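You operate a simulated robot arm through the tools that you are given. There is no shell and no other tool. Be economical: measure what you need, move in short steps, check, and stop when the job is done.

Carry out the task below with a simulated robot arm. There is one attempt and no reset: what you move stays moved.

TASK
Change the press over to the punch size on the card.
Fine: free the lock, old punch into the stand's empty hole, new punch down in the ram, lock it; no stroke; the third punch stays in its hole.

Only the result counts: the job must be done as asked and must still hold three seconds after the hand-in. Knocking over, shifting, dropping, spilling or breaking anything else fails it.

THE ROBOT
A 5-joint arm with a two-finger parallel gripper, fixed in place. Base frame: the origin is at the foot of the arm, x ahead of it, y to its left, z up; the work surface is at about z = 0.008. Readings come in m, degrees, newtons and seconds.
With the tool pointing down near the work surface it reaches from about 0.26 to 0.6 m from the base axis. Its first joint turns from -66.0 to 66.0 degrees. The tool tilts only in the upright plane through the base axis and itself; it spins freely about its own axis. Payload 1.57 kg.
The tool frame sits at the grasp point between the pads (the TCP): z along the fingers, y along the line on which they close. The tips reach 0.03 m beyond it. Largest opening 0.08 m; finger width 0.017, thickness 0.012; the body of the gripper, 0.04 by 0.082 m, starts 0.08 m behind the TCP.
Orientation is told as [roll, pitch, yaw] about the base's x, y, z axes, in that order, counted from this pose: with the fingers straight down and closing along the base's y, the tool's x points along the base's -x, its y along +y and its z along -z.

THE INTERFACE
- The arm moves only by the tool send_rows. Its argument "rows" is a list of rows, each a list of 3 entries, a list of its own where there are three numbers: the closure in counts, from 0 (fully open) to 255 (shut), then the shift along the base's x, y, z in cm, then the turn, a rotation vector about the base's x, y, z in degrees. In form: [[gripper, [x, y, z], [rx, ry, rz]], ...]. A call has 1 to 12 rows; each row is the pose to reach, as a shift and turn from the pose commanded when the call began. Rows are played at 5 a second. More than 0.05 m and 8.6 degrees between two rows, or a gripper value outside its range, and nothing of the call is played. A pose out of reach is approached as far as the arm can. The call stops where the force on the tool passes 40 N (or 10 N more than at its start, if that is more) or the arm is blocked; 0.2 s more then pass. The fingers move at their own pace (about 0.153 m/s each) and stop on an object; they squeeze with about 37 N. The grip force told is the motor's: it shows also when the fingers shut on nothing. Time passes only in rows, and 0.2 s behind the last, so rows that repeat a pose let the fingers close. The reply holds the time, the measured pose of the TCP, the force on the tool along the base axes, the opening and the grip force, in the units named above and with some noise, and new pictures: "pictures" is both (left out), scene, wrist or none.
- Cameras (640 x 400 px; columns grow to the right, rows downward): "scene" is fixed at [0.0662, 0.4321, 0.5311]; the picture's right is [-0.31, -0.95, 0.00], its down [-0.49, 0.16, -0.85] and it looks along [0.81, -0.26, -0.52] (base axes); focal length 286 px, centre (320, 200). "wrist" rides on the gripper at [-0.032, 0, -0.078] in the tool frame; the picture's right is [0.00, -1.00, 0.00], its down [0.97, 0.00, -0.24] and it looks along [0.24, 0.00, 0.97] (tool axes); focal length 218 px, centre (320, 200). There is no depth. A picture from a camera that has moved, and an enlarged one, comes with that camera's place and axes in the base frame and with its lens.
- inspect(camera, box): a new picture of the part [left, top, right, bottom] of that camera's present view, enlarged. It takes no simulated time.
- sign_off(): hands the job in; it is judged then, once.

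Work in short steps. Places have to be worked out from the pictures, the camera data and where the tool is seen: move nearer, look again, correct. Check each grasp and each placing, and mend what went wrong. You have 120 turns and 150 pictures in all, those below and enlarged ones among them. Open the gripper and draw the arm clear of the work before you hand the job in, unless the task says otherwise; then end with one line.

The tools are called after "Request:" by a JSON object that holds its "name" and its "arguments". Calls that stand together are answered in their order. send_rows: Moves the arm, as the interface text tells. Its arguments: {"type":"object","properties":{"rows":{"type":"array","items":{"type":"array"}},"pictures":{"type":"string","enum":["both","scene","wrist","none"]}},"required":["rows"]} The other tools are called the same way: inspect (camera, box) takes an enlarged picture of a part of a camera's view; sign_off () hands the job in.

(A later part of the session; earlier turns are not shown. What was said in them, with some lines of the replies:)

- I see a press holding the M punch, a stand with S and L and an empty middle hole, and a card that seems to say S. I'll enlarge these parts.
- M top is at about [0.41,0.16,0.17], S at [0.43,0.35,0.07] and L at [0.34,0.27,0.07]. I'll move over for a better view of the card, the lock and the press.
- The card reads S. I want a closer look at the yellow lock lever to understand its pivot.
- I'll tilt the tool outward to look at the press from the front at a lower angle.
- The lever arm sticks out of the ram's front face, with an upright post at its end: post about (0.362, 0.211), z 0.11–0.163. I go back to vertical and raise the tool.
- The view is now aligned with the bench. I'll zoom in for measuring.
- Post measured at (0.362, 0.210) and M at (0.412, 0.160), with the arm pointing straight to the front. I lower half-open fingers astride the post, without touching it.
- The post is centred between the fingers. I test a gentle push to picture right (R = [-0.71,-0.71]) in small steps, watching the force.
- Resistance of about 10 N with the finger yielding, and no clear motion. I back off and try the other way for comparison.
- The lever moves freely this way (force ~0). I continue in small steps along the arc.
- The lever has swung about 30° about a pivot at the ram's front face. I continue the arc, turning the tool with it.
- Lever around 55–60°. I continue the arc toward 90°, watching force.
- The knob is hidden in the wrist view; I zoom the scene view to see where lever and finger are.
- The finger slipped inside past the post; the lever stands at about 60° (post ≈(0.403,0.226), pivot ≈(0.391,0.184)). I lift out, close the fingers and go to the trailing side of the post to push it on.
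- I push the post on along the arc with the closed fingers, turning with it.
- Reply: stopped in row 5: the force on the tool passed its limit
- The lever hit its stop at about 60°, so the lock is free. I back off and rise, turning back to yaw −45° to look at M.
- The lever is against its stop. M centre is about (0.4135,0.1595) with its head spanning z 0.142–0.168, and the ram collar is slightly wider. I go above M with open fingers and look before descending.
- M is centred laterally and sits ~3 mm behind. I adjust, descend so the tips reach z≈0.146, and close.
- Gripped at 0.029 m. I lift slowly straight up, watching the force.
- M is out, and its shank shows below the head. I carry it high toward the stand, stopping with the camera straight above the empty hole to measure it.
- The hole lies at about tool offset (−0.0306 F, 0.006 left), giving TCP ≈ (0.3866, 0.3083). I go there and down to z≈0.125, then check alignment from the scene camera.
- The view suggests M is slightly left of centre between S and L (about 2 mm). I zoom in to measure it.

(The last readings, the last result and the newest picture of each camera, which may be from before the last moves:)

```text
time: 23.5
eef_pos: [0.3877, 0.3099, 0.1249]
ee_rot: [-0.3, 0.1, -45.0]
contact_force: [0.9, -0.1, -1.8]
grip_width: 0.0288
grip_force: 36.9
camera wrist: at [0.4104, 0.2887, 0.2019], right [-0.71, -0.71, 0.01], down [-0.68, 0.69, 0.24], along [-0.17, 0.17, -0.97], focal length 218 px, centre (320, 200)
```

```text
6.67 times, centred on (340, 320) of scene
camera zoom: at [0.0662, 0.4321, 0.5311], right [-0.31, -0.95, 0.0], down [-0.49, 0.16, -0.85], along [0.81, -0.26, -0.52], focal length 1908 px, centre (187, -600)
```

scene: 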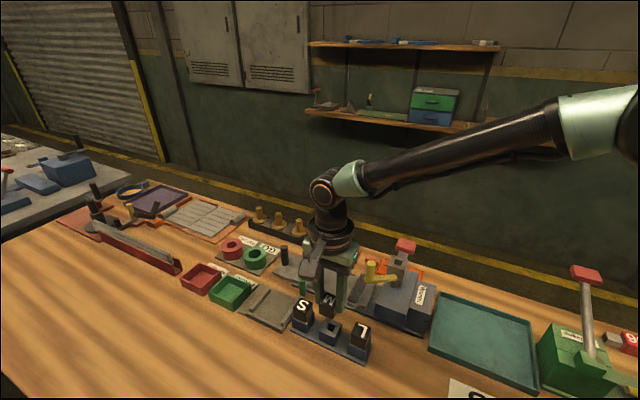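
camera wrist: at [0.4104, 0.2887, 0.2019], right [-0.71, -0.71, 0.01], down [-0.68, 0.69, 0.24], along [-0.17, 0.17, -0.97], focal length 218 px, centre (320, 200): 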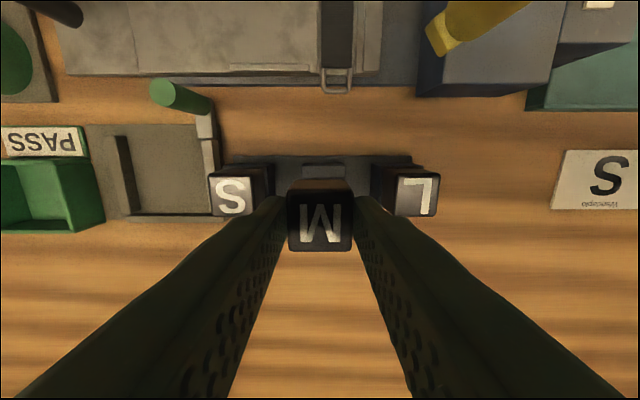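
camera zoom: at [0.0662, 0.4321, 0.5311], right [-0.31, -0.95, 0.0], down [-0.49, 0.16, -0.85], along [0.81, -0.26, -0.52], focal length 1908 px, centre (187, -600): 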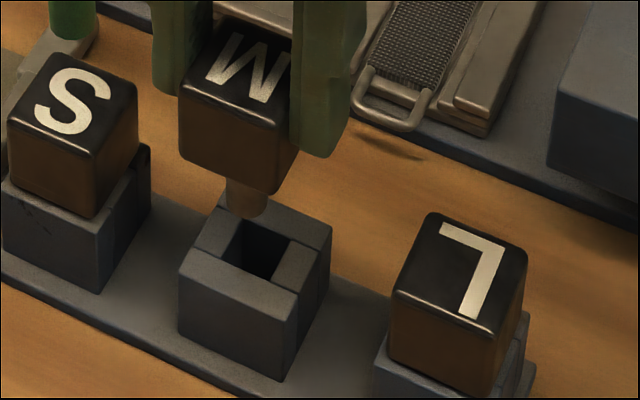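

M must go ~2.4 mm to the right (R); the depth direction looks good. I shift, descend 5 mm and check again.

Request:
{"name": "send_rows", "arguments": {"rows": [[255, [-0.17, -0.17, 0], [0, 0, 0]], [255, [-0.17, -0.17, -0.5], [0, 0, 0]], [255, [-0.17, -0.17, -0.5], [0, 0, 0]]], "pictures": "none"}}

Request:
{"name": "inspect", "arguments": {"camera": "wrist", "box": [200, 140, 450, 260]}}

Request:
{"name": "inspect", "arguments": {"camera": "scene", "box": [320, 305, 350, 341]}}

```text
time: 24.3
eef_pos: [0.3853, 0.3064, 0.12]
ee_rot: [-0.4, -0.1, -45.0]
contact_force: [0.2, 0.3, -1.3]
grip_width: 0.0291
grip_force: 37.1
```

```text
2.56 times, centred on (325, 200) of wrist
camera zoom: at [0.408, 0.2862, 0.1968], right [-0.71, -0.71, 0.01], down [-0.68, 0.69, 0.24], along [-0.17, 0.17, -0.97], focal length 559 px, centre (307, 200)
```

zoom: 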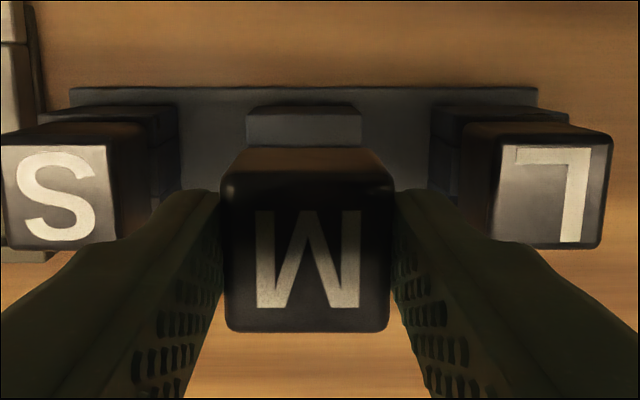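

```text
11.11 times, centred on (335, 323) of scene
camera zoom: at [0.0662, 0.4321, 0.5311], right [-0.31, -0.95, 0.0], down [-0.49, 0.16, -0.85], along [0.81, -0.26, -0.52], focal length 3181 px, centre (153, -1167)
```

zoom: 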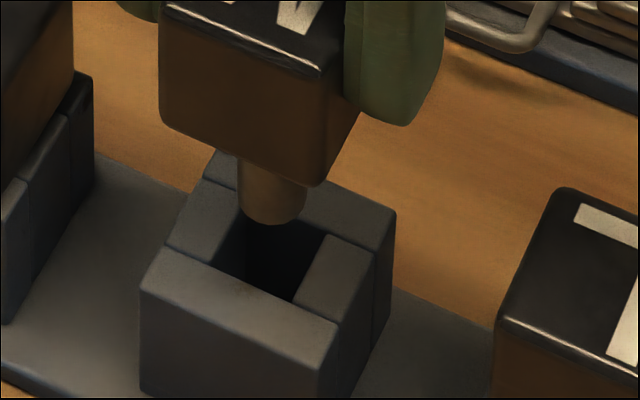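

Alignment is now within about 0.5 mm and the round shank (≈11 mm) is above a ≈14 mm hole. I insert in small steps.

Request:
{"name": "send_rows", "arguments": {"rows": [[255, [0.03, 0.03, -0.5], [0, 0, 0]], [255, [0.03, 0.03, -0.9], [0, 0, 0]], [255, [0.03, 0.03, -1.3], [0, 0, 0]], [255, [0.03, 0.03, -1.7], [0, 0, 0]]], "pictures": "none"}}

Request:
{"name": "inspect", "arguments": {"camera": "scene", "box": [310, 295, 360, 355]}}

```text
time: 25.3
eef_pos: [0.3848, 0.3077, 0.1036]
ee_rot: [-0.3, -0.1, -45.0]
contact_force: [-0.9, -0.8, -0.5]
grip_width: 0.0291
grip_force: 36.7
```

```text
6.67 times, centred on (335, 325) of scene
camera zoom: at [0.0662, 0.4321, 0.5311], right [-0.31, -0.95, 0.0], down [-0.49, 0.16, -0.85], along [0.81, -0.26, -0.52], focal length 1908 px, centre (220, -633)
```

zoom: 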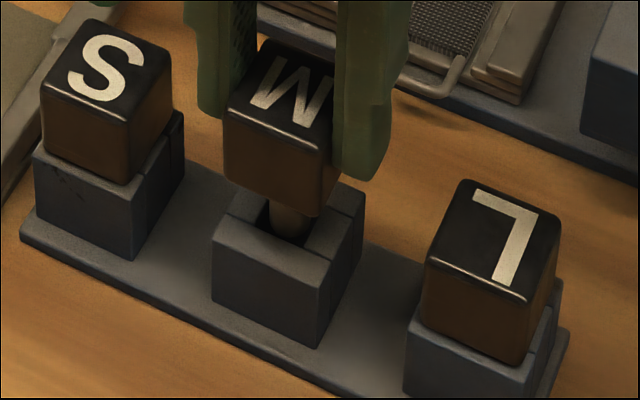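

The shank is in the hole without contact force. I continue down to seating.

Request:
{"name": "send_rows", "arguments": {"rows": [[255, [0, 0, -0.6], [0, 0, 0]], [255, [0, 0, -1.2], [0, 0, 0]], [255, [0, 0, -1.7], [0, 0, 0]], [255, [0, 0, -2.1], [0, 0, 0]], [255, [0, 0, -2.4], [0, 0, 0]]], "pictures": "none"}}

Request:
{"name": "inspect", "arguments": {"camera": "scene", "box": [310, 295, 360, 355]}}

```text
time: 26.5
eef_pos: [0.3855, 0.3072, 0.0785]
ee_rot: [-0.3, 0.0, -45.0]
contact_force: [-0.4, -0.5, -0.4]
grip_width: 0.0292
grip_force: 37.0
```

```text
6.67 times, centred on (335, 325) of scene
camera zoom: at [0.0662, 0.4321, 0.5311], right [-0.31, -0.95, 0.0], down [-0.49, 0.16, -0.85], along [0.81, -0.26, -0.52], focal length 1908 px, centre (220, -633)
```

zoom: 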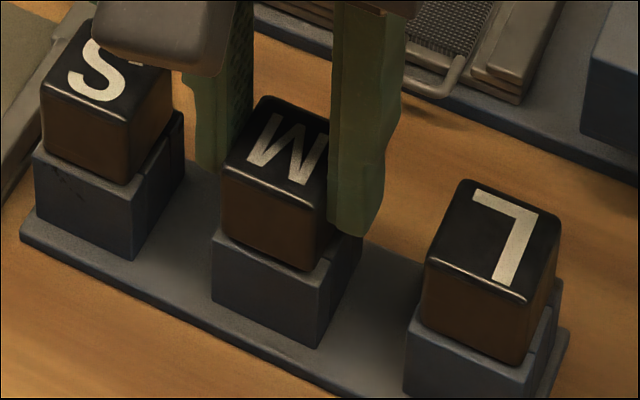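

Almost seated. Down 2 mm more, checking the force.

Request:
{"name": "send_rows", "arguments": {"rows": [[255, [0, 0, -0.1], [0, 0, 0]], [255, [0, 0, -0.2], [0, 0, 0]], [255, [0, 0, -0.2], [0, 0, 0]]], "pictures": "none"}}

```text
time: 27.3
eef_pos: [0.3868, 0.3095, 0.0787]
ee_rot: [-0.1, 0.0, -45.1]
contact_force: [-2.8, -6.0, 16.6]
grip_width: 0.029
grip_force: 36.9
```

Seated (16.6 N upward). I relieve the load, open moderately and rise.

Request:
{"name": "send_rows", "arguments": {"rows": [[255, [0, 0, 0.15], [0, 0, 0]], [180, [0, 0, 0.15], [0, 0, 0]], [100, [0, 0, 0.15], [0, 0, 0]], [100, [0, 0, 0.15], [0, 0, 0]], [100, [0, 0, 3], [0, 0, 0]], [100, [0, 0, 6], [0, 0, 0]], [100, [0, 0, 10], [0, 0, 0]], [100, [0, 0, 10], [0, 0, 0]]], "pictures": "both"}}

Request:
{"name": "inspect", "arguments": {"camera": "scene", "box": [285, 285, 385, 365]}}

Request:
{"name": "inspect", "arguments": {"camera": "wrist", "box": [220, 100, 420, 240]}}

```text
time: 29.1
eef_pos: [0.3861, 0.3069, 0.1783]
ee_rot: [-0.5, 0.0, -45.1]
contact_force: [-0.3, -0.5, -0.1]
grip_width: 0.0486
grip_force: 0.1
camera wrist: at [0.4091, 0.2855, 0.2549], right [-0.71, -0.71, 0.01], down [-0.68, 0.69, 0.24], along [-0.17, 0.17, -0.97], focal length 218 px, centre (320, 200)
```

scene: 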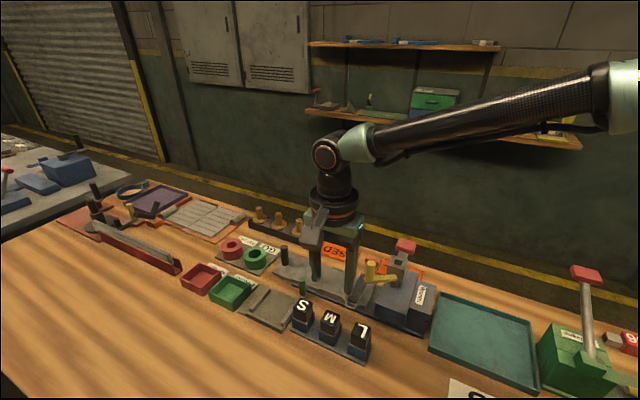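
wrist: 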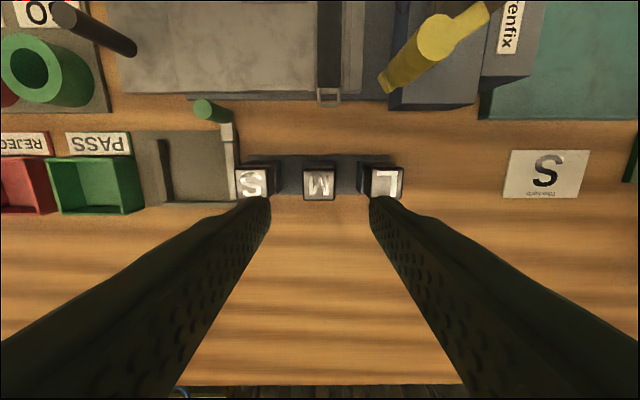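

```text
5.00 times, centred on (335, 325) of scene
camera zoom: at [0.0662, 0.4321, 0.5311], right [-0.31, -0.95, 0.0], down [-0.49, 0.16, -0.85], along [0.81, -0.26, -0.52], focal length 1431 px, centre (245, -425)
```

zoom: 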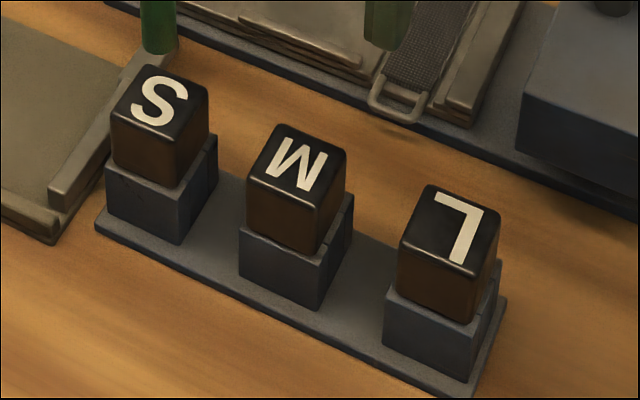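

```text
2.86 times, centred on (320, 170) of wrist
camera zoom: at [0.4091, 0.2855, 0.2549], right [-0.71, -0.71, 0.01], down [-0.68, 0.69, 0.24], along [-0.17, 0.17, -0.97], focal length 624 px, centre (320, 286)
```

zoom: 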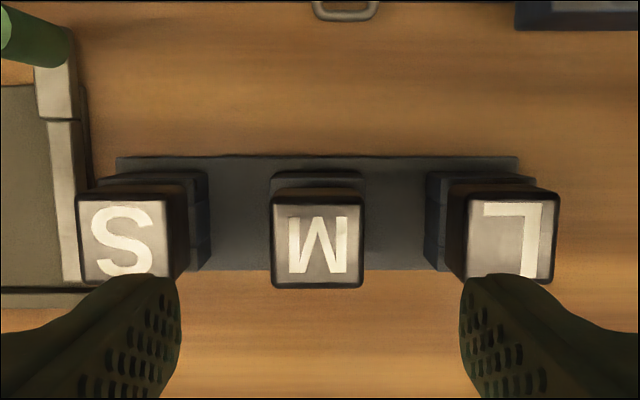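

M is seated flush in the middle hole. Next I move over S, at (0.427, 0.3485), and check centring.

Request:
{"name": "send_rows", "arguments": {"rows": [[100, [2, 2, 0], [0, 0, 0]], [100, [4.13, 4.13, 0], [0, 0, 0]], [100, [4.13, 4.13, -4], [0, 0, 0]], [100, [4.13, 4.13, -5.5], [0, 0, 0]], [100, [4.13, 4.13, -5.5], [0, 0, 0]]], "pictures": "both"}}

Request:
{"name": "inspect", "arguments": {"camera": "wrist", "box": [220, 130, 420, 260]}}

```text
time: 30.3
eef_pos: [0.4263, 0.3487, 0.1214]
ee_rot: [-0.4, 0.0, -45.1]
contact_force: [-0.2, -0.3, 0.1]
grip_width: 0.0486
grip_force: 0.1
camera wrist: at [0.449, 0.3268, 0.1979], right [-0.71, -0.71, 0.01], down [-0.68, 0.69, 0.24], along [-0.17, 0.17, -0.97], focal length 218 px, centre (320, 200)
```

scene: 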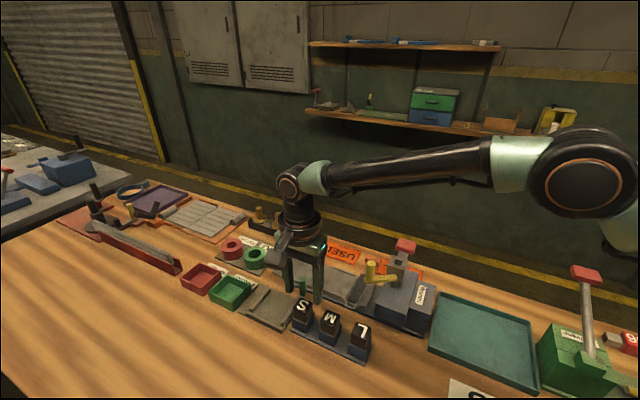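
wrist: 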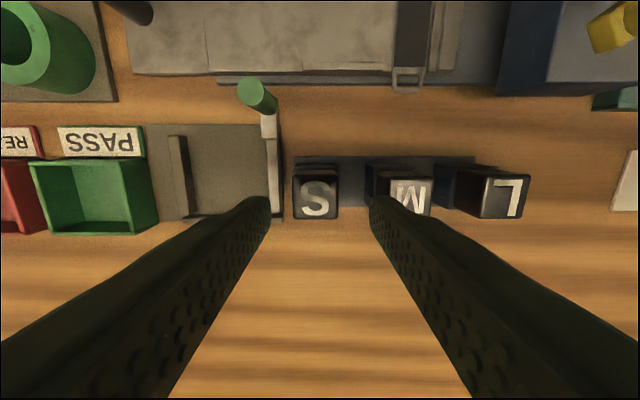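

```text
3.08 times, centred on (320, 195) of wrist
camera zoom: at [0.449, 0.3268, 0.1979], right [-0.71, -0.71, 0.01], down [-0.68, 0.69, 0.24], along [-0.17, 0.17, -0.97], focal length 672 px, centre (320, 215)
```

zoom: 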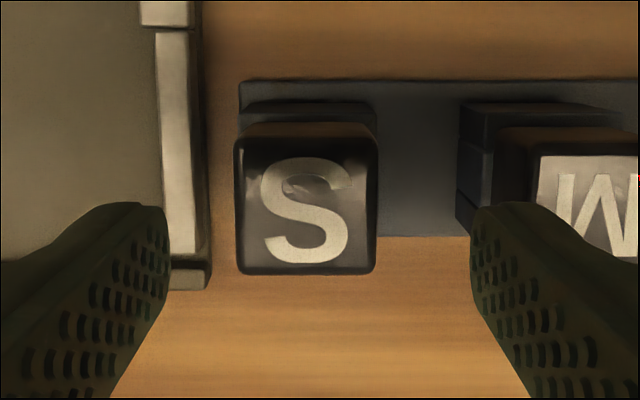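

S is ~2.4 mm left of the tool axis. I correct, descend and grip at the same height on the head as M.

Request:
{"name": "send_rows", "arguments": {"rows": [[100, [0.17, 0.17, -1.5], [0, 0, 0]], [100, [0.17, 0.17, -3], [0, 0, 0]], [100, [0.17, 0.17, -4.2], [0, 0, 0]], [180, [0.17, 0.17, -4.2], [0, 0, 0]], [255, [0.17, 0.17, -4.2], [0, 0, 0]], [255, [0.17, 0.17, -4.2], [0, 0, 0]], [255, [0.17, 0.17, -4.2], [0, 0, 0]]], "pictures": "both"}}

Request:
{"name": "inspect", "arguments": {"camera": "scene", "box": [275, 270, 385, 365]}}

```text
time: 31.9
eef_pos: [0.4281, 0.3497, 0.0804]
ee_rot: [-0.2, 0.0, -45.0]
contact_force: [0.4, 0.5, 0.5]
grip_width: 0.0289
grip_force: 37.4
camera wrist: at [0.4506, 0.3289, 0.157], right [-0.71, -0.71, 0.01], down [-0.68, 0.69, 0.24], along [-0.17, 0.17, -0.97], focal length 218 px, centre (320, 200)
```

scene: 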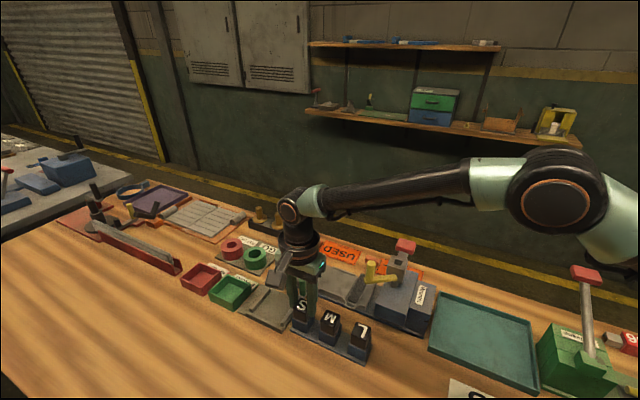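
wrist: 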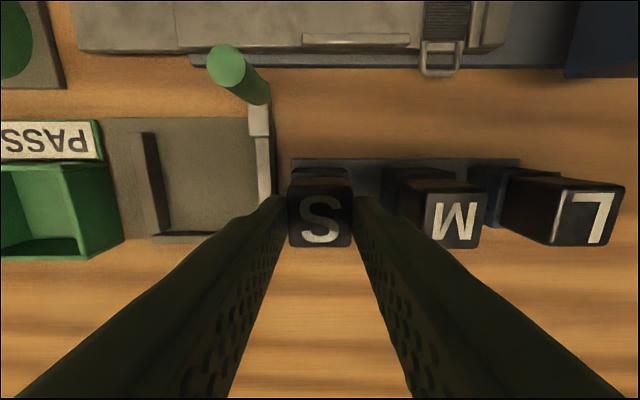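

```text
4.21 times, centred on (330, 318) of scene
camera zoom: at [0.0662, 0.4321, 0.5311], right [-0.31, -0.95, 0.0], down [-0.49, 0.16, -0.85], along [0.81, -0.26, -0.52], focal length 1205 px, centre (278, -295)
```

zoom: 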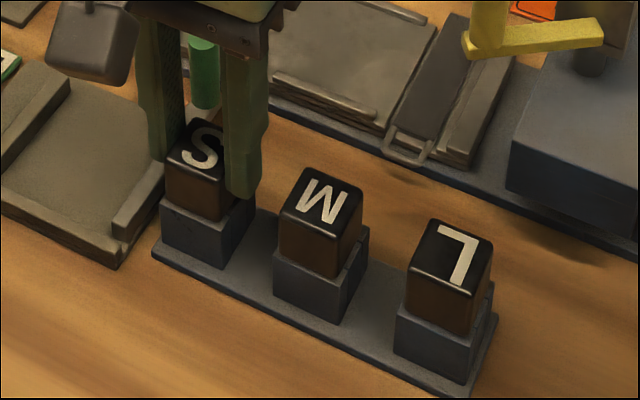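

S is gripped. I lift it straight up.

Request:
{"name": "send_rows", "arguments": {"rows": [[255, [0, 0, 0.8], [0, 0, 0]], [255, [0, 0, 2], [0, 0, 0]], [255, [0, 0, 4], [0, 0, 0]], [255, [0, 0, 7], [0, 0, 0]], [255, [0, 0, 11], [0, 0, 0]], [255, [0, 0, 15], [0, 0, 0]], [255, [0, 0, 18], [0, 0, 0]]], "pictures": "both"}}

```text
time: 33.5
eef_pos: [0.4294, 0.3505, 0.2594]
ee_rot: [-0.4, 0.1, -45.0]
contact_force: [-1.0, -0.7, -0.4]
grip_width: 0.0292
grip_force: 37.0
camera wrist: at [0.4514, 0.3298, 0.3361], right [-0.71, -0.71, 0.01], down [-0.68, 0.69, 0.24], along [-0.17, 0.17, -0.97], focal length 218 px, centre (320, 200)
```

scene: 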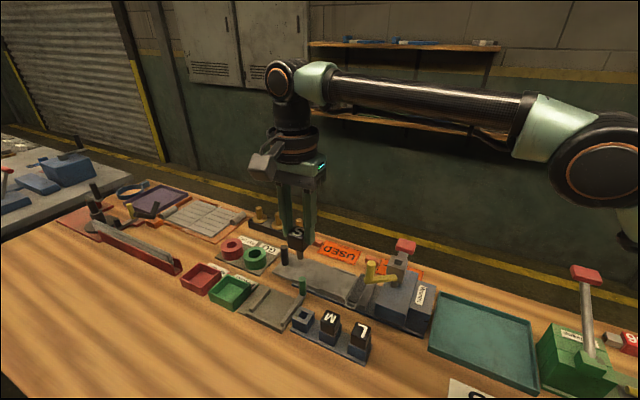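
wrist: 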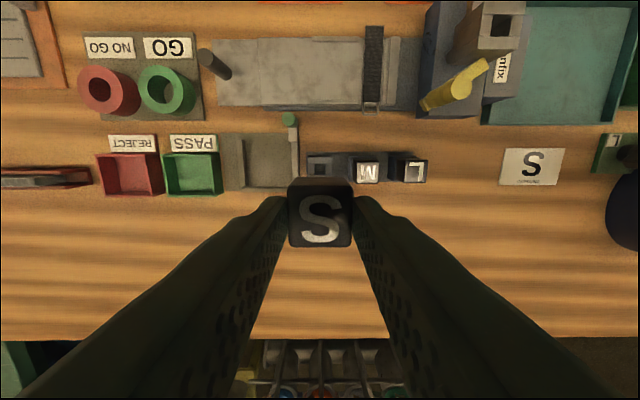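

S is out, and M and L are undisturbed. I carry S toward the press, stopping with the camera above the ram's hole.

Request:
{"name": "send_rows", "arguments": {"rows": [[255, [-1, -4.3, 0], [0, 0, 0]], [255, [-2, -8.6, 0], [0, 0, 0]], [255, [-3, -12.9, 0], [0, 0, 0]], [255, [-3.75, -17.1, 0], [0, 0, 0]], [255, [-3.75, -17.1, 0], [0, 0, 0]]], "pictures": "wrist"}}

Request:
{"name": "inspect", "arguments": {"camera": "wrist", "box": [240, 90, 400, 190]}}

```text
time: 34.7
eef_pos: [0.3892, 0.1788, 0.2588]
ee_rot: [-0.1, 0.0, -45.1]
contact_force: [-0.2, -0.1, -0.8]
grip_width: 0.0291
grip_force: 37.0
camera wrist: at [0.4113, 0.1566, 0.3353], right [-0.71, -0.71, 0.0], down [-0.69, 0.69, 0.24], along [-0.17, 0.17, -0.97], focal length 218 px, centre (320, 200)
```

wrist: 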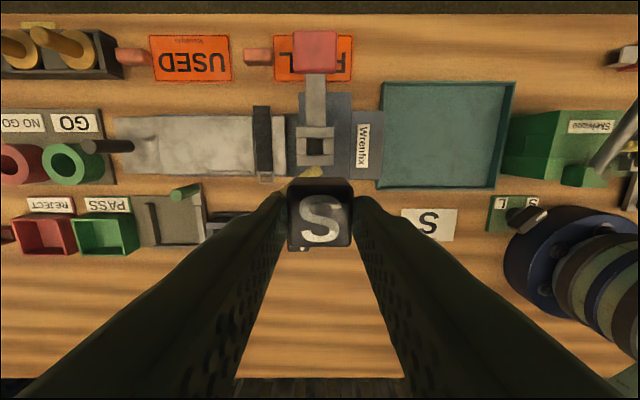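

```text
4.00 times, centred on (320, 140) of wrist
camera zoom: at [0.4113, 0.1566, 0.3353], right [-0.71, -0.71, 0.0], down [-0.69, 0.69, 0.24], along [-0.17, 0.17, -0.97], focal length 873 px, centre (320, 440)
```

zoom: 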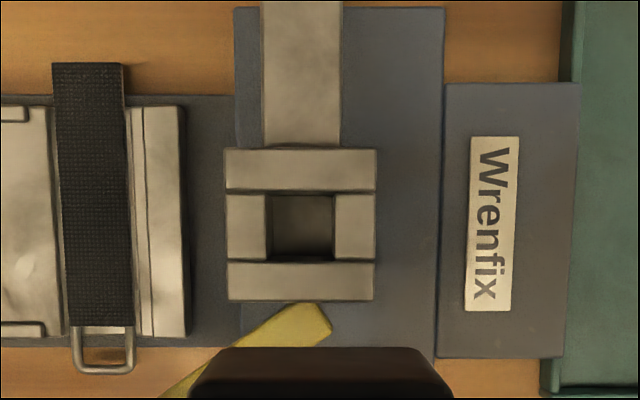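

By this view the ram hole is at TCP ≈(0.4145,0.159); M was gripped at (0.4136,0.1572), so I aim between. I move over it with the shank just above the collar and check.

Request:
{"name": "send_rows", "arguments": {"rows": [[255, [1.3, -1, 0], [0, 0, 0]], [255, [2.5, -2.05, -1], [0, 0, 0]], [255, [2.5, -2.05, -3], [0, 0, 0]], [255, [2.5, -2.05, -3], [0, 0, 0]]], "pictures": "none"}}

Request:
{"name": "inspect", "arguments": {"camera": "wrist", "box": [220, 120, 420, 260]}}

Request:
{"name": "inspect", "arguments": {"camera": "scene", "box": [375, 215, 425, 285]}}

```text
time: 35.7
eef_pos: [0.4145, 0.1578, 0.2311]
ee_rot: [-0.1, 0.0, -45.0]
contact_force: [-0.2, 0.6, -0.8]
grip_width: 0.0292
grip_force: 37.9
```

```text
2.86 times, centred on (320, 190) of wrist
camera zoom: at [0.4371, 0.1368, 0.3073], right [-0.71, -0.71, 0.0], down [-0.69, 0.69, 0.24], along [-0.17, 0.17, -0.97], focal length 624 px, centre (320, 229)
```

zoom: 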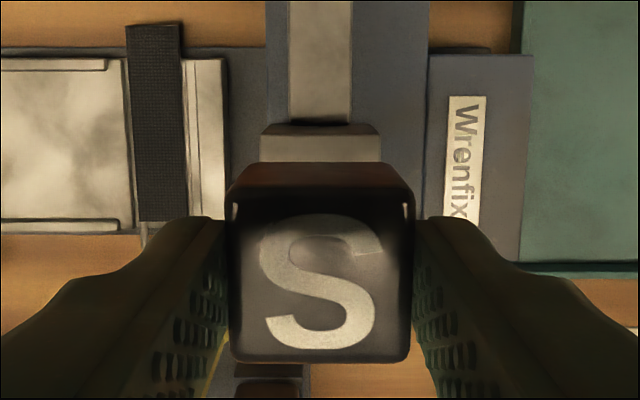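

```text
5.71 times, centred on (400, 250) of scene
camera zoom: at [0.0662, 0.4321, 0.5311], right [-0.31, -0.95, 0.0], down [-0.49, 0.16, -0.85], along [0.81, -0.26, -0.52], focal length 1636 px, centre (-137, -86)
```

zoom: 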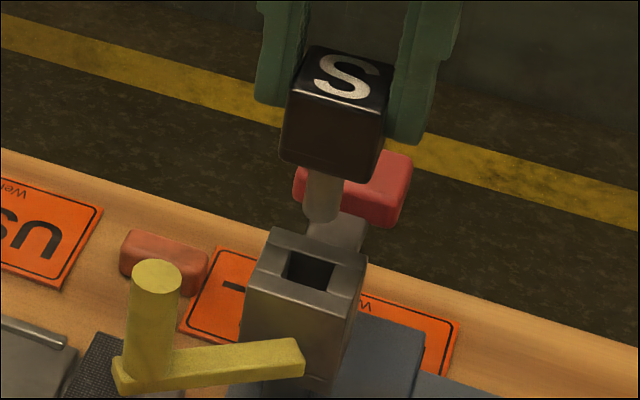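

Lateral centring is exact; depth may need ~1 mm to the front. I shift that and descend 1.3 cm, then re-check.

Request:
{"name": "send_rows", "arguments": {"rows": [[255, [-0.07, 0.07, -0.6], [0, 0, 0]], [255, [-0.07, 0.07, -1.2], [0, 0, 0]], [255, [-0.07, 0.07, -1.2], [0, 0, 0]]], "pictures": "none"}}

Request:
{"name": "inspect", "arguments": {"camera": "scene", "box": [385, 240, 415, 282]}}

Request:
{"name": "inspect", "arguments": {"camera": "wrist", "box": [220, 120, 420, 260]}}

```text
time: 36.5
eef_pos: [0.415, 0.1592, 0.2173]
ee_rot: [-0.1, 0.1, -45.0]
contact_force: [0.0, -0.5, -1.4]
grip_width: 0.029
grip_force: 37.0
```

```text
9.52 times, centred on (400, 261) of scene
camera zoom: at [0.0662, 0.4321, 0.5311], right [-0.31, -0.95, 0.0], down [-0.49, 0.16, -0.85], along [0.81, -0.26, -0.52], focal length 2726 px, centre (-442, -381)
```

zoom: 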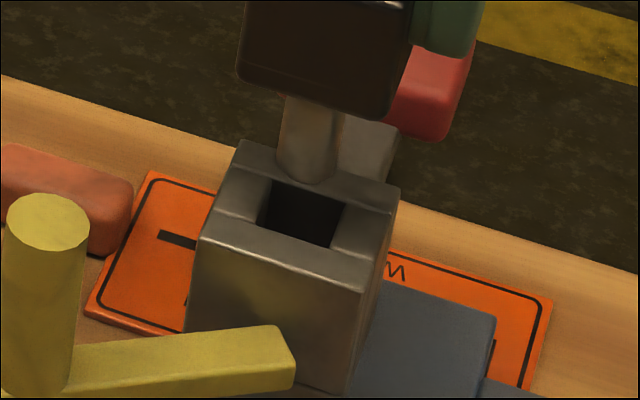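

```text
2.86 times, centred on (320, 190) of wrist
camera zoom: at [0.4374, 0.138, 0.2943], right [-0.71, -0.71, 0.0], down [-0.69, 0.69, 0.24], along [-0.17, 0.17, -0.97], focal length 624 px, centre (320, 229)
```

zoom: 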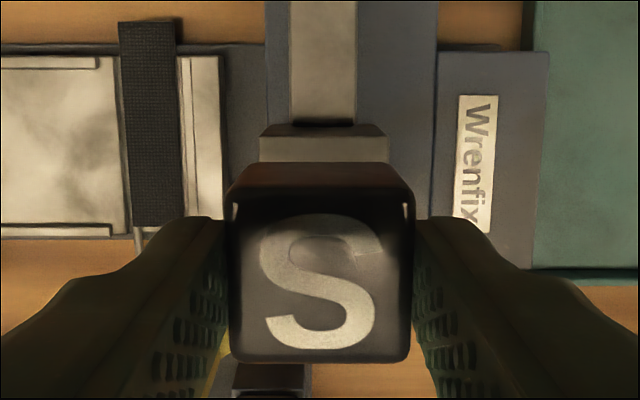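

Alignment is within ~1 mm. A tiny shift, then I start inserting.

Request:
{"name": "send_rows", "arguments": {"rows": [[255, [-0.07, -0.02, -0.4], [0, 0, 0]], [255, [-0.07, -0.02, -0.8], [0, 0, 0]], [255, [-0.07, -0.02, -1.1], [0, 0, 0]], [255, [-0.07, -0.02, -1.4], [0, 0, 0]], [255, [-0.07, -0.02, -1.7], [0, 0, 0]]], "pictures": "none"}}

Request:
{"name": "inspect", "arguments": {"camera": "scene", "box": [385, 240, 415, 282]}}

```text
time: 37.7
eef_pos: [0.4139, 0.1601, 0.2011]
ee_rot: [-0.1, 0.0, -45.1]
contact_force: [-0.2, -0.6, -0.9]
grip_width: 0.029
grip_force: 37.0
```

```text
9.52 times, centred on (400, 261) of scene
camera zoom: at [0.0662, 0.4321, 0.5311], right [-0.31, -0.95, 0.0], down [-0.49, 0.16, -0.85], along [0.81, -0.26, -0.52], focal length 2726 px, centre (-442, -381)
```

zoom: 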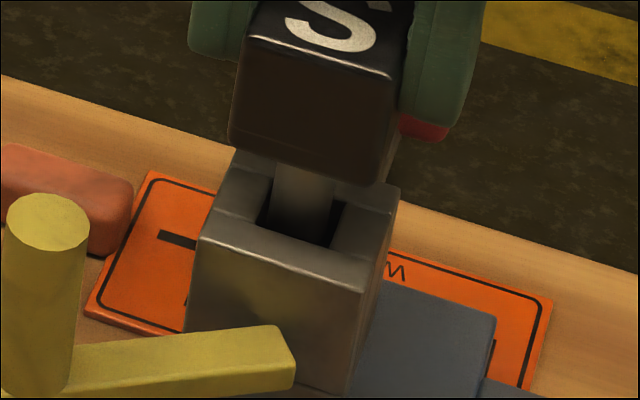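

The shank is in the ram without contact force. I continue down.

Request:
{"name": "send_rows", "arguments": {"rows": [[255, [0, 0, -0.5], [0, 0, 0]], [255, [0, 0, -1.0], [0, 0, 0]], [255, [0, 0, -1.5], [0, 0, 0]], [255, [0, 0, -1.9], [0, 0, 0]], [255, [0, 0, -1.9], [0, 0, 0]]], "pictures": "none"}}

Request:
{"name": "inspect", "arguments": {"camera": "scene", "box": [380, 235, 420, 285]}}

```text
time: 38.9
eef_pos: [0.4136, 0.1604, 0.1805]
ee_rot: [0.0, 0.0, -45.0]
contact_force: [0.2, -0.5, -0.1]
grip_width: 0.029
grip_force: 36.8
```

```text
8.00 times, centred on (400, 260) of scene
camera zoom: at [0.0662, 0.4321, 0.5311], right [-0.31, -0.95, 0.0], down [-0.49, 0.16, -0.85], along [0.81, -0.26, -0.52], focal length 2290 px, centre (-320, -280)
```

zoom: 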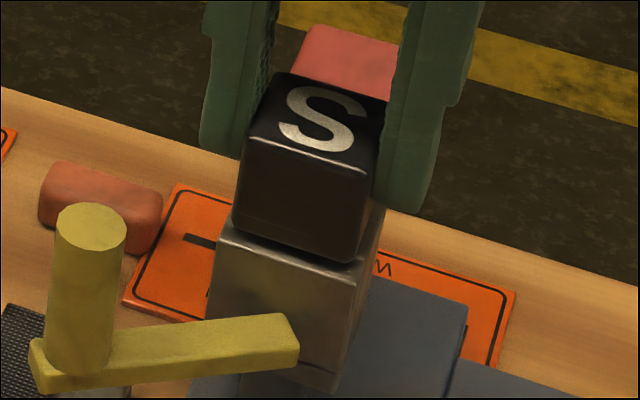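

Nearly seated. I go down in 0.5 mm steps until light contact, being careful not to push the ram.

Request:
{"name": "send_rows", "arguments": {"rows": [[255, [0, 0, -0.05], [0, 0, 0]], [255, [0, 0, -0.1], [0, 0, 0]], [255, [0, 0, -0.15], [0, 0, 0]], [255, [0, 0, -0.15], [0, 0, 0]]], "pictures": "none"}}

```text
time: 39.9
eef_pos: [0.4127, 0.1603, 0.1788]
ee_rot: [-0.2, 0.0, -45.0]
contact_force: [-0.6, 0.0, 0.1]
grip_width: 0.0291
grip_force: 37.3
```

Request:
{"name": "send_rows", "arguments": {"rows": [[255, [0, 0, -0.05], [0, 0, 0]], [255, [0, 0, -0.1], [0, 0, 0]], [255, [0, 0, -0.1], [0, 0, 0]]], "pictures": "none"}}

Request:
{"name": "inspect", "arguments": {"camera": "scene", "box": [380, 235, 420, 285]}}

```text
time: 40.7
eef_pos: [0.4135, 0.1605, 0.1795]
ee_rot: [0.0, 0.0, -45.0]
contact_force: [0.8, 0.0, 0.2]
grip_width: 0.0291
grip_force: 36.7
```

```text
8.00 times, centred on (400, 260) of scene
camera zoom: at [0.0662, 0.4321, 0.5311], right [-0.31, -0.95, 0.0], down [-0.49, 0.16, -0.85], along [0.81, -0.26, -0.52], focal length 2290 px, centre (-320, -280)
```

zoom: 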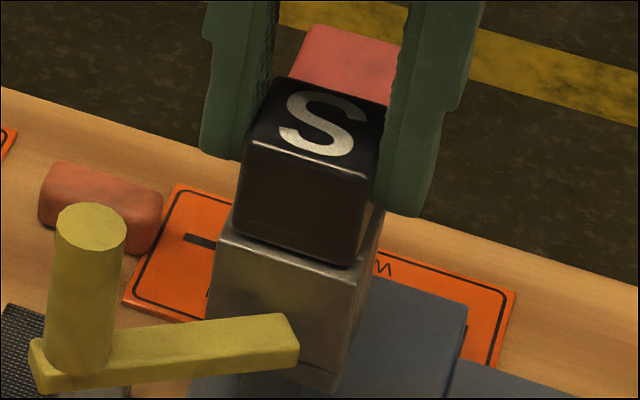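

Still no contact and the ram hasn't moved. A bit further down.

Request:
{"name": "send_rows", "arguments": {"rows": [[255, [0, 0, -0.06], [0, 0, 0]], [255, [0, 0, -0.12], [0, 0, 0]], [255, [0, 0, -0.12], [0, 0, 0]]], "pictures": "none"}}

```text
time: 41.5
eef_pos: [0.4148, 0.1598, 0.1778]
ee_rot: [0.0, -0.1, -45.0]
contact_force: [0.8, 0.1, 2.0]
grip_width: 0.0289
grip_force: 36.9
```

Request:
{"name": "send_rows", "arguments": {"rows": [[255, [0, 0, -0.06], [0, 0, 0]], [255, [0, 0, -0.06], [0, 0, 0]]], "pictures": "none"}}

Request:
{"name": "inspect", "arguments": {"camera": "scene", "box": [380, 235, 420, 285]}}

```text
time: 42.1
eef_pos: [0.4144, 0.1604, 0.177]
ee_rot: [-0.1, 0.1, -44.9]
contact_force: [-0.6, 1.5, 1.2]
grip_width: 0.0287
grip_force: 37.3
```

```text
8.00 times, centred on (400, 260) of scene
camera zoom: at [0.0662, 0.4321, 0.5311], right [-0.31, -0.95, 0.0], down [-0.49, 0.16, -0.85], along [0.81, -0.26, -0.52], focal length 2290 px, centre (-320, -280)
```

zoom: 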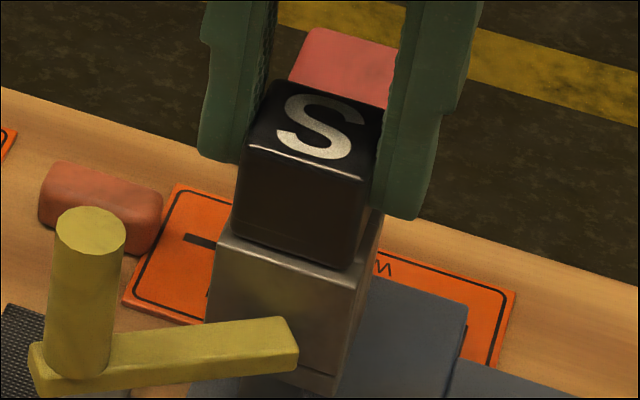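

The lever dropped about 1 mm, so S is seated and the ram is beginning to yield. I stop pressing, release and rise.

Request:
{"name": "send_rows", "arguments": {"rows": [[180, [0, 0, 0.0], [0, 0, 0]], [100, [0, 0, 0], [0, 0, 0]], [60, [0, 0, 0], [0, 0, 0]], [60, [0, 0, 3], [0, 0, 0]], [60, [0, 0, 6], [0, 0, 0]], [60, [0, 0, 8], [0, 0, 0]]], "pictures": "both"}}

Request:
{"name": "inspect", "arguments": {"camera": "scene", "box": [380, 235, 420, 285]}}

Request:
{"name": "inspect", "arguments": {"camera": "scene", "box": [360, 225, 440, 315]}}

```text
time: 43.5
eef_pos: [0.4134, 0.1629, 0.2586]
ee_rot: [-0.1, 0.0, -45.0]
contact_force: [0.3, -0.3, -0.5]
grip_width: 0.061
grip_force: 0.1
camera wrist: at [0.4368, 0.1396, 0.3349], right [-0.71, -0.71, 0.0], down [-0.69, 0.69, 0.24], along [-0.17, 0.17, -0.97], focal length 218 px, centre (320, 200)
```

scene: 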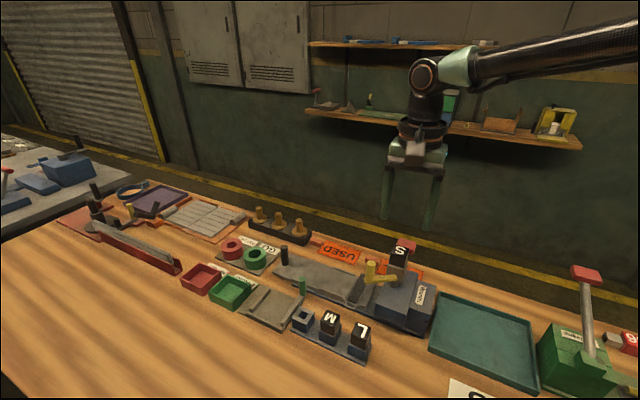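
wrist: 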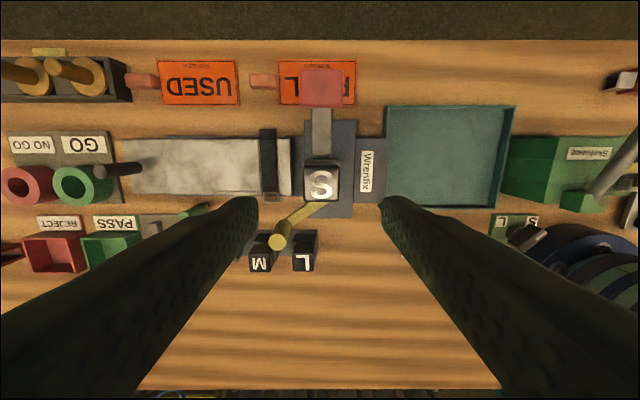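

```text
8.00 times, centred on (400, 260) of scene
camera zoom: at [0.0662, 0.4321, 0.5311], right [-0.31, -0.95, 0.0], down [-0.49, 0.16, -0.85], along [0.81, -0.26, -0.52], focal length 2290 px, centre (-320, -280)
```

zoom: 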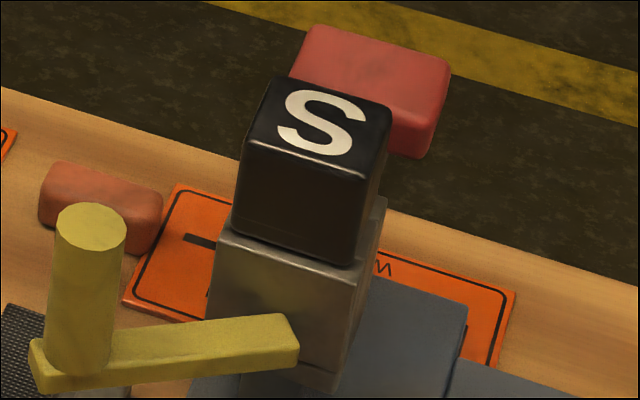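

```text
4.44 times, centred on (400, 270) of scene
camera zoom: at [0.0662, 0.4321, 0.5311], right [-0.31, -0.95, 0.0], down [-0.49, 0.16, -0.85], along [0.81, -0.26, -0.52], focal length 1272 px, centre (-36, -111)
```

zoom: 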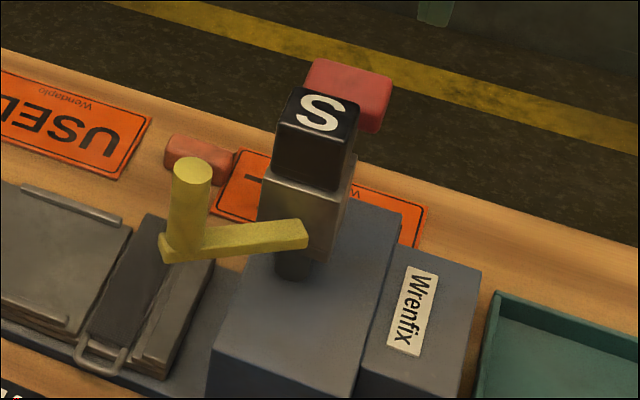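

S is seated, the ram sprang back, and the lever is still at its open stop. I close the fingers and go to the far (left) side of the post, above.

Request:
{"name": "send_rows", "arguments": {"rows": [[255, [0.3, 0.8, 0], [0, 0, -8]], [255, [0.6, 1.6, 0], [0, 0, -16]], [255, [0.9, 2.4, 0], [0, 0, -24]], [255, [1.2, 3.2, 0], [0, 0, -32]], [255, [1.5, 4, 0], [0, 0, -40]], [255, [1.8, 4.8, 0], [0, 0, -48]], [255, [2.2, 5.4, -2], [0, 0, -56]], [255, [2.2, 5.4, -4], [0, 0, -60]], [255, [2.2, 5.4, -4], [0, 0, -60]]], "pictures": "both"}}

```text
time: 45.5
eef_pos: [0.4353, 0.2138, 0.2147]
ee_rot: [-0.5, -0.6, -105.2]
contact_force: [-0.2, 0.0, 0.2]
grip_width: 0.0001
grip_force: 21.7
camera wrist: at [0.4291, 0.1841, 0.2934], right [-0.97, 0.26, 0.01], down [0.26, 0.94, 0.23], along [0.05, 0.23, -0.97], focal length 218 px, centre (320, 200)
```

scene: 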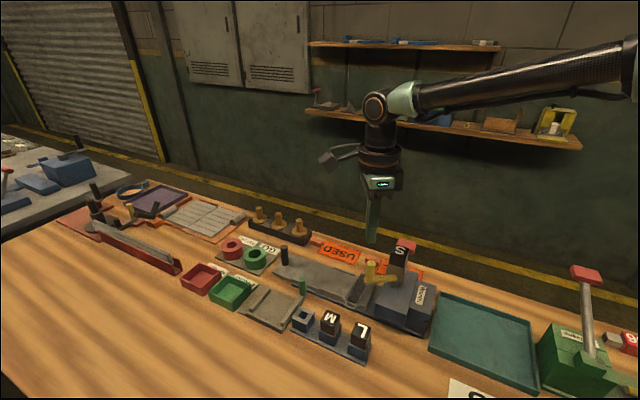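
wrist: 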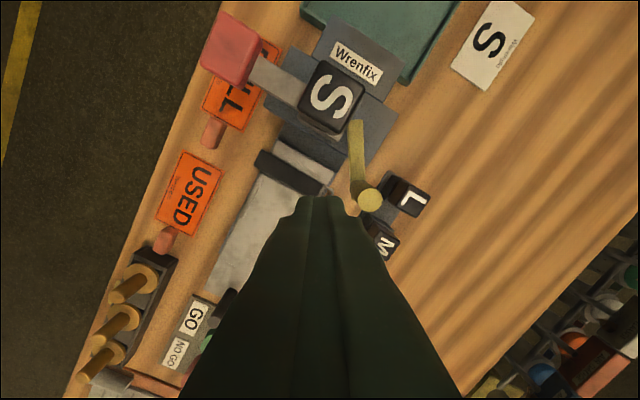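

The post is 31 mm beside the closed fingers and well aligned. I descend next to it.

Request:
{"name": "send_rows", "arguments": {"rows": [[255, [0, 0, -2.7], [0, 0, 0]], [255, [0, 0, -5.3], [0, 0, 0]], [255, [0, 0, -5.3], [0, 0, 0]]], "pictures": "wrist"}}

Request:
{"name": "send_rows", "arguments": {"rows": [[255, [-1.2, 0.4, 0], [0, 0, 0]], [255, [-1.8, 0.8, 0], [0, 0, 8]], [255, [-2.4, 1.1, 0], [0, 0, 16]], [255, [-3.0, 1.3, 0], [0, 0, 24]], [255, [-3.6, 1.42, 0], [0, 0, 32]], [255, [-4.3, 1.5, 0], [0, 0, 40]]], "pictures": "both"}}

```text
time: 46.3
eef_pos: [0.4366, 0.2145, 0.1639]
ee_rot: [-0.5, -0.4, -105.0]
contact_force: [-0.7, 0.1, -0.1]
grip_width: 0.0
grip_force: 21.2
camera wrist: at [0.4295, 0.185, 0.2406], right [-0.97, 0.26, 0.01], down [0.25, 0.94, 0.23], along [0.05, 0.23, -0.97], focal length 218 px, centre (320, 200)
```

wrist: 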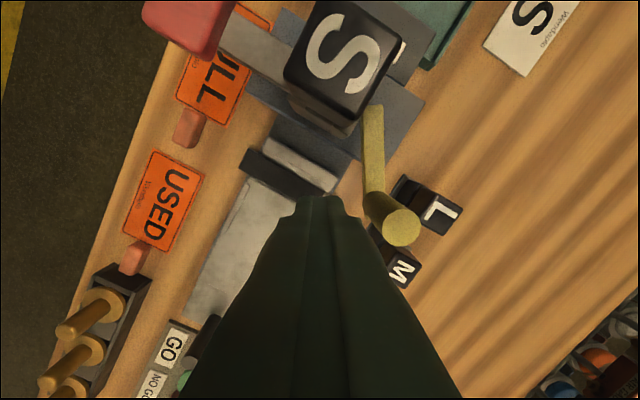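

```text
time: 47.7
eef_pos: [0.3924, 0.229, 0.1667]
ee_rot: [-0.6, 0.1, -64.8]
contact_force: [0.8, -0.4, -0.2]
grip_width: 0.0
grip_force: 21.3
camera wrist: at [0.4073, 0.2015, 0.2416], right [-0.91, -0.42, 0.01], down [-0.41, 0.88, 0.24], along [-0.11, 0.21, -0.97], focal length 218 px, centre (320, 200)
```

scene: 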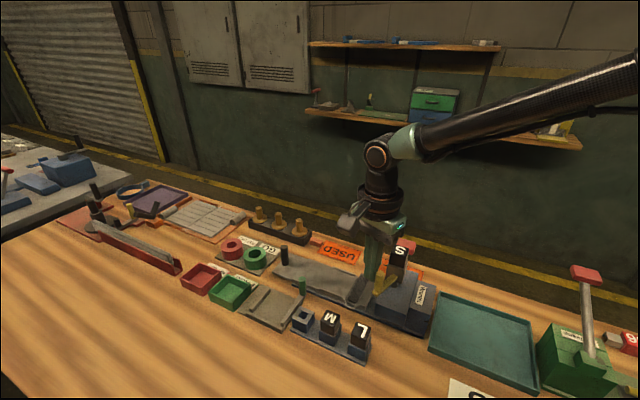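
wrist: 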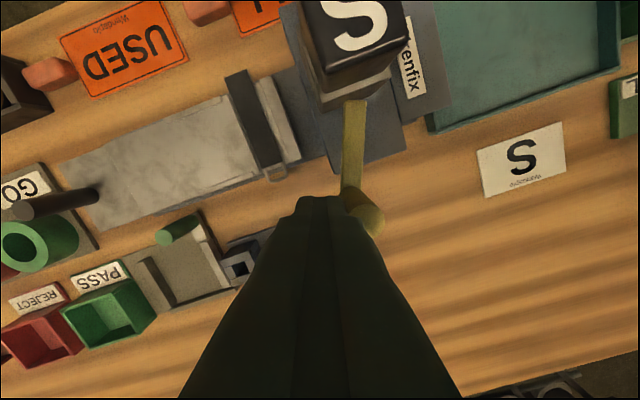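

The lever is following, about 20° left to go. I finish the arc and press slightly past, to the stop.

Request:
{"name": "send_rows", "arguments": {"rows": [[255, [-0.6, -0.05, 0], [0, 0, 7]], [255, [-1.2, -0.17, 0], [0, 0, 14]], [255, [-1.65, -0.35, 0], [0, 0, 20]], [255, [-1.8, -0.5, 0], [0, 0, 20]], [255, [-1.95, -0.65, 0], [0, 0, 20]], [255, [-2.05, -0.75, 0], [0, 0, 20]]], "pictures": "both"}}

```text
time: 49.1
eef_pos: [0.3743, 0.2233, 0.1653]
ee_rot: [0.3, -0.1, -44.9]
contact_force: [11.8, 19.4, -8.5]
grip_width: 0.0001
grip_force: 21.4
camera wrist: at [0.3962, 0.2012, 0.2422], right [-0.71, -0.71, 0.0], down [-0.69, 0.68, 0.24], along [-0.17, 0.17, -0.97], focal length 218 px, centre (320, 200)
```

scene: 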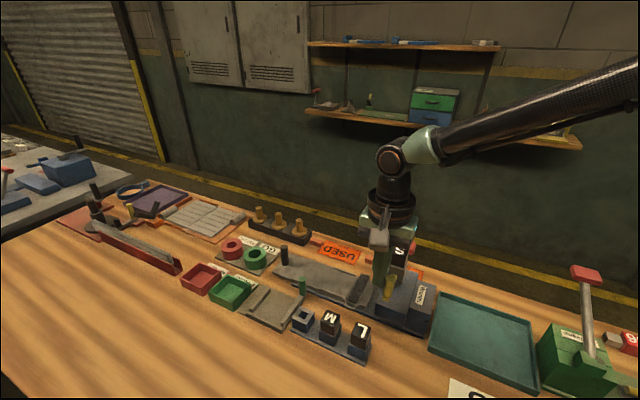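
wrist: 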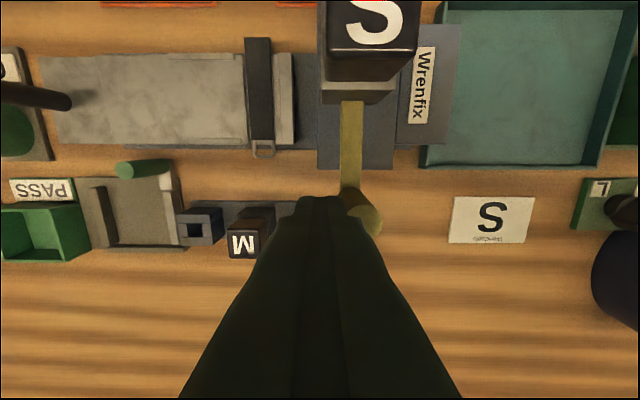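

The lever is back at its stop (23 N). I back off to the left, rise, open and retreat for the final check.

Request:
{"name": "send_rows", "arguments": {"rows": [[255, [1.5, 1.5, 0], [0, 0, 0]], [255, [1.5, 1.5, 4], [0, 0, 0]], [255, [1.5, 1.5, 8], [0, 0, 0]], [120, [0.5, 1, 12], [0, 0, 0]], [0, [-3, 0, 13], [0, 0, 0]], [0, [-6, -1, 13], [0, 0, 0]], [0, [-8, -1, 13], [0, 0, 0]]], "pictures": "both"}}

Request:
{"name": "inspect", "arguments": {"camera": "scene", "box": [360, 225, 440, 325]}}

Request:
{"name": "inspect", "arguments": {"camera": "wrist", "box": [180, 10, 380, 210]}}

```text
time: 50.7
eef_pos: [0.2901, 0.2119, 0.2954]
ee_rot: [-0.3, -0.1, -45.1]
contact_force: [0.3, -0.5, -0.3]
grip_width: 0.0798
grip_force: 0.1
camera wrist: at [0.3133, 0.1907, 0.3716], right [-0.71, -0.71, 0.01], down [-0.68, 0.69, 0.24], along [-0.17, 0.17, -0.97], focal length 218 px, centre (320, 200)
```

scene: 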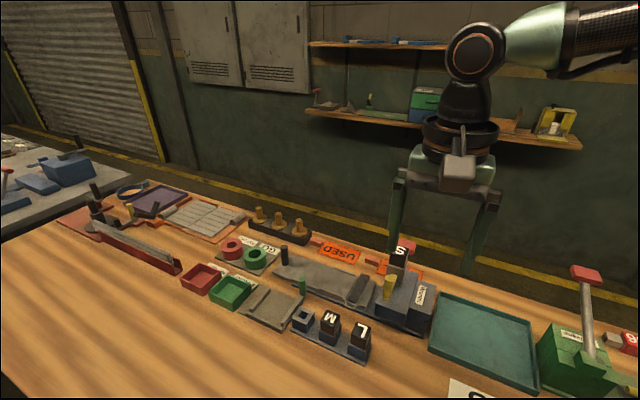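
wrist: 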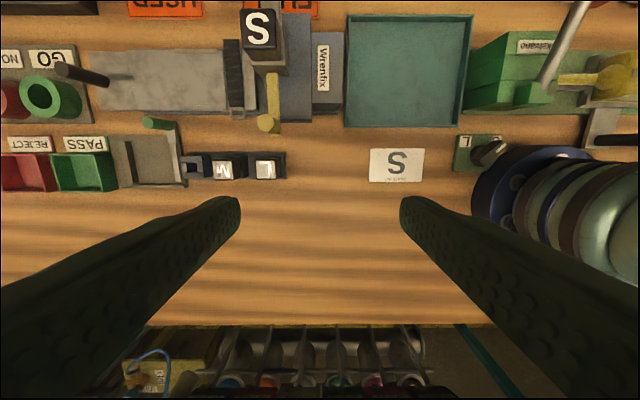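

```text
4.00 times, centred on (400, 275) of scene
camera zoom: at [0.0662, 0.4321, 0.5311], right [-0.31, -0.95, 0.0], down [-0.49, 0.16, -0.85], along [0.81, -0.26, -0.52], focal length 1145 px, centre (0, -100)
```

zoom: 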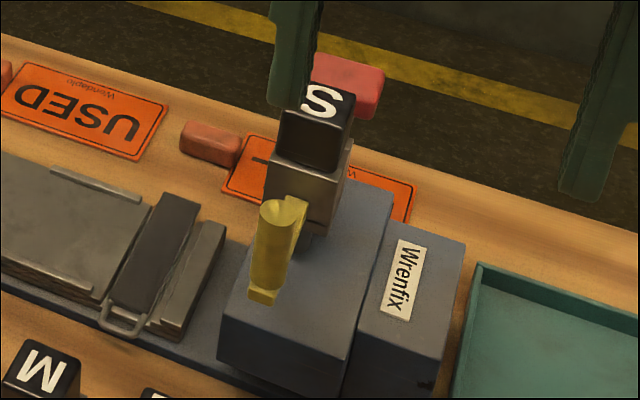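

```text
2.00 times, centred on (280, 110) of wrist
camera zoom: at [0.3133, 0.1907, 0.3716], right [-0.71, -0.71, 0.01], down [-0.68, 0.69, 0.24], along [-0.17, 0.17, -0.97], focal length 436 px, centre (400, 380)
```

zoom: 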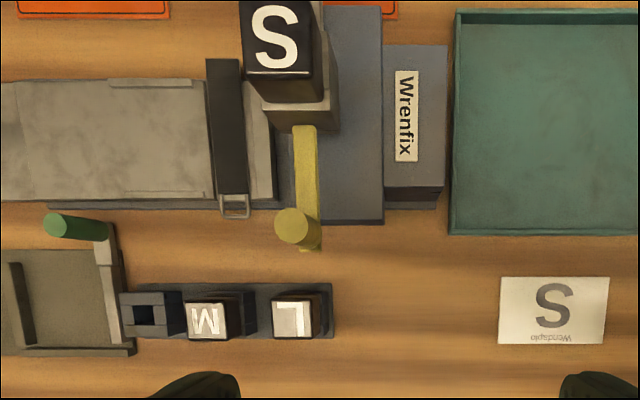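

Final state: S is down in the ram, the lever is back at its locked position, M is in the formerly empty middle hole, L is untouched, and the arm is clear.

Request:
{"name": "sign_off", "arguments": {}}

```text
The job is handed in.
```

I changed the press over to S, the size on the card, and handed the job in. S is down in the ram with the lock lever back at its stop, M is in the stand's formerly empty middle hole, and L stayed in its hole. I made no stroke, though the ram dipped about 1 mm as S seated and sprang back once released.
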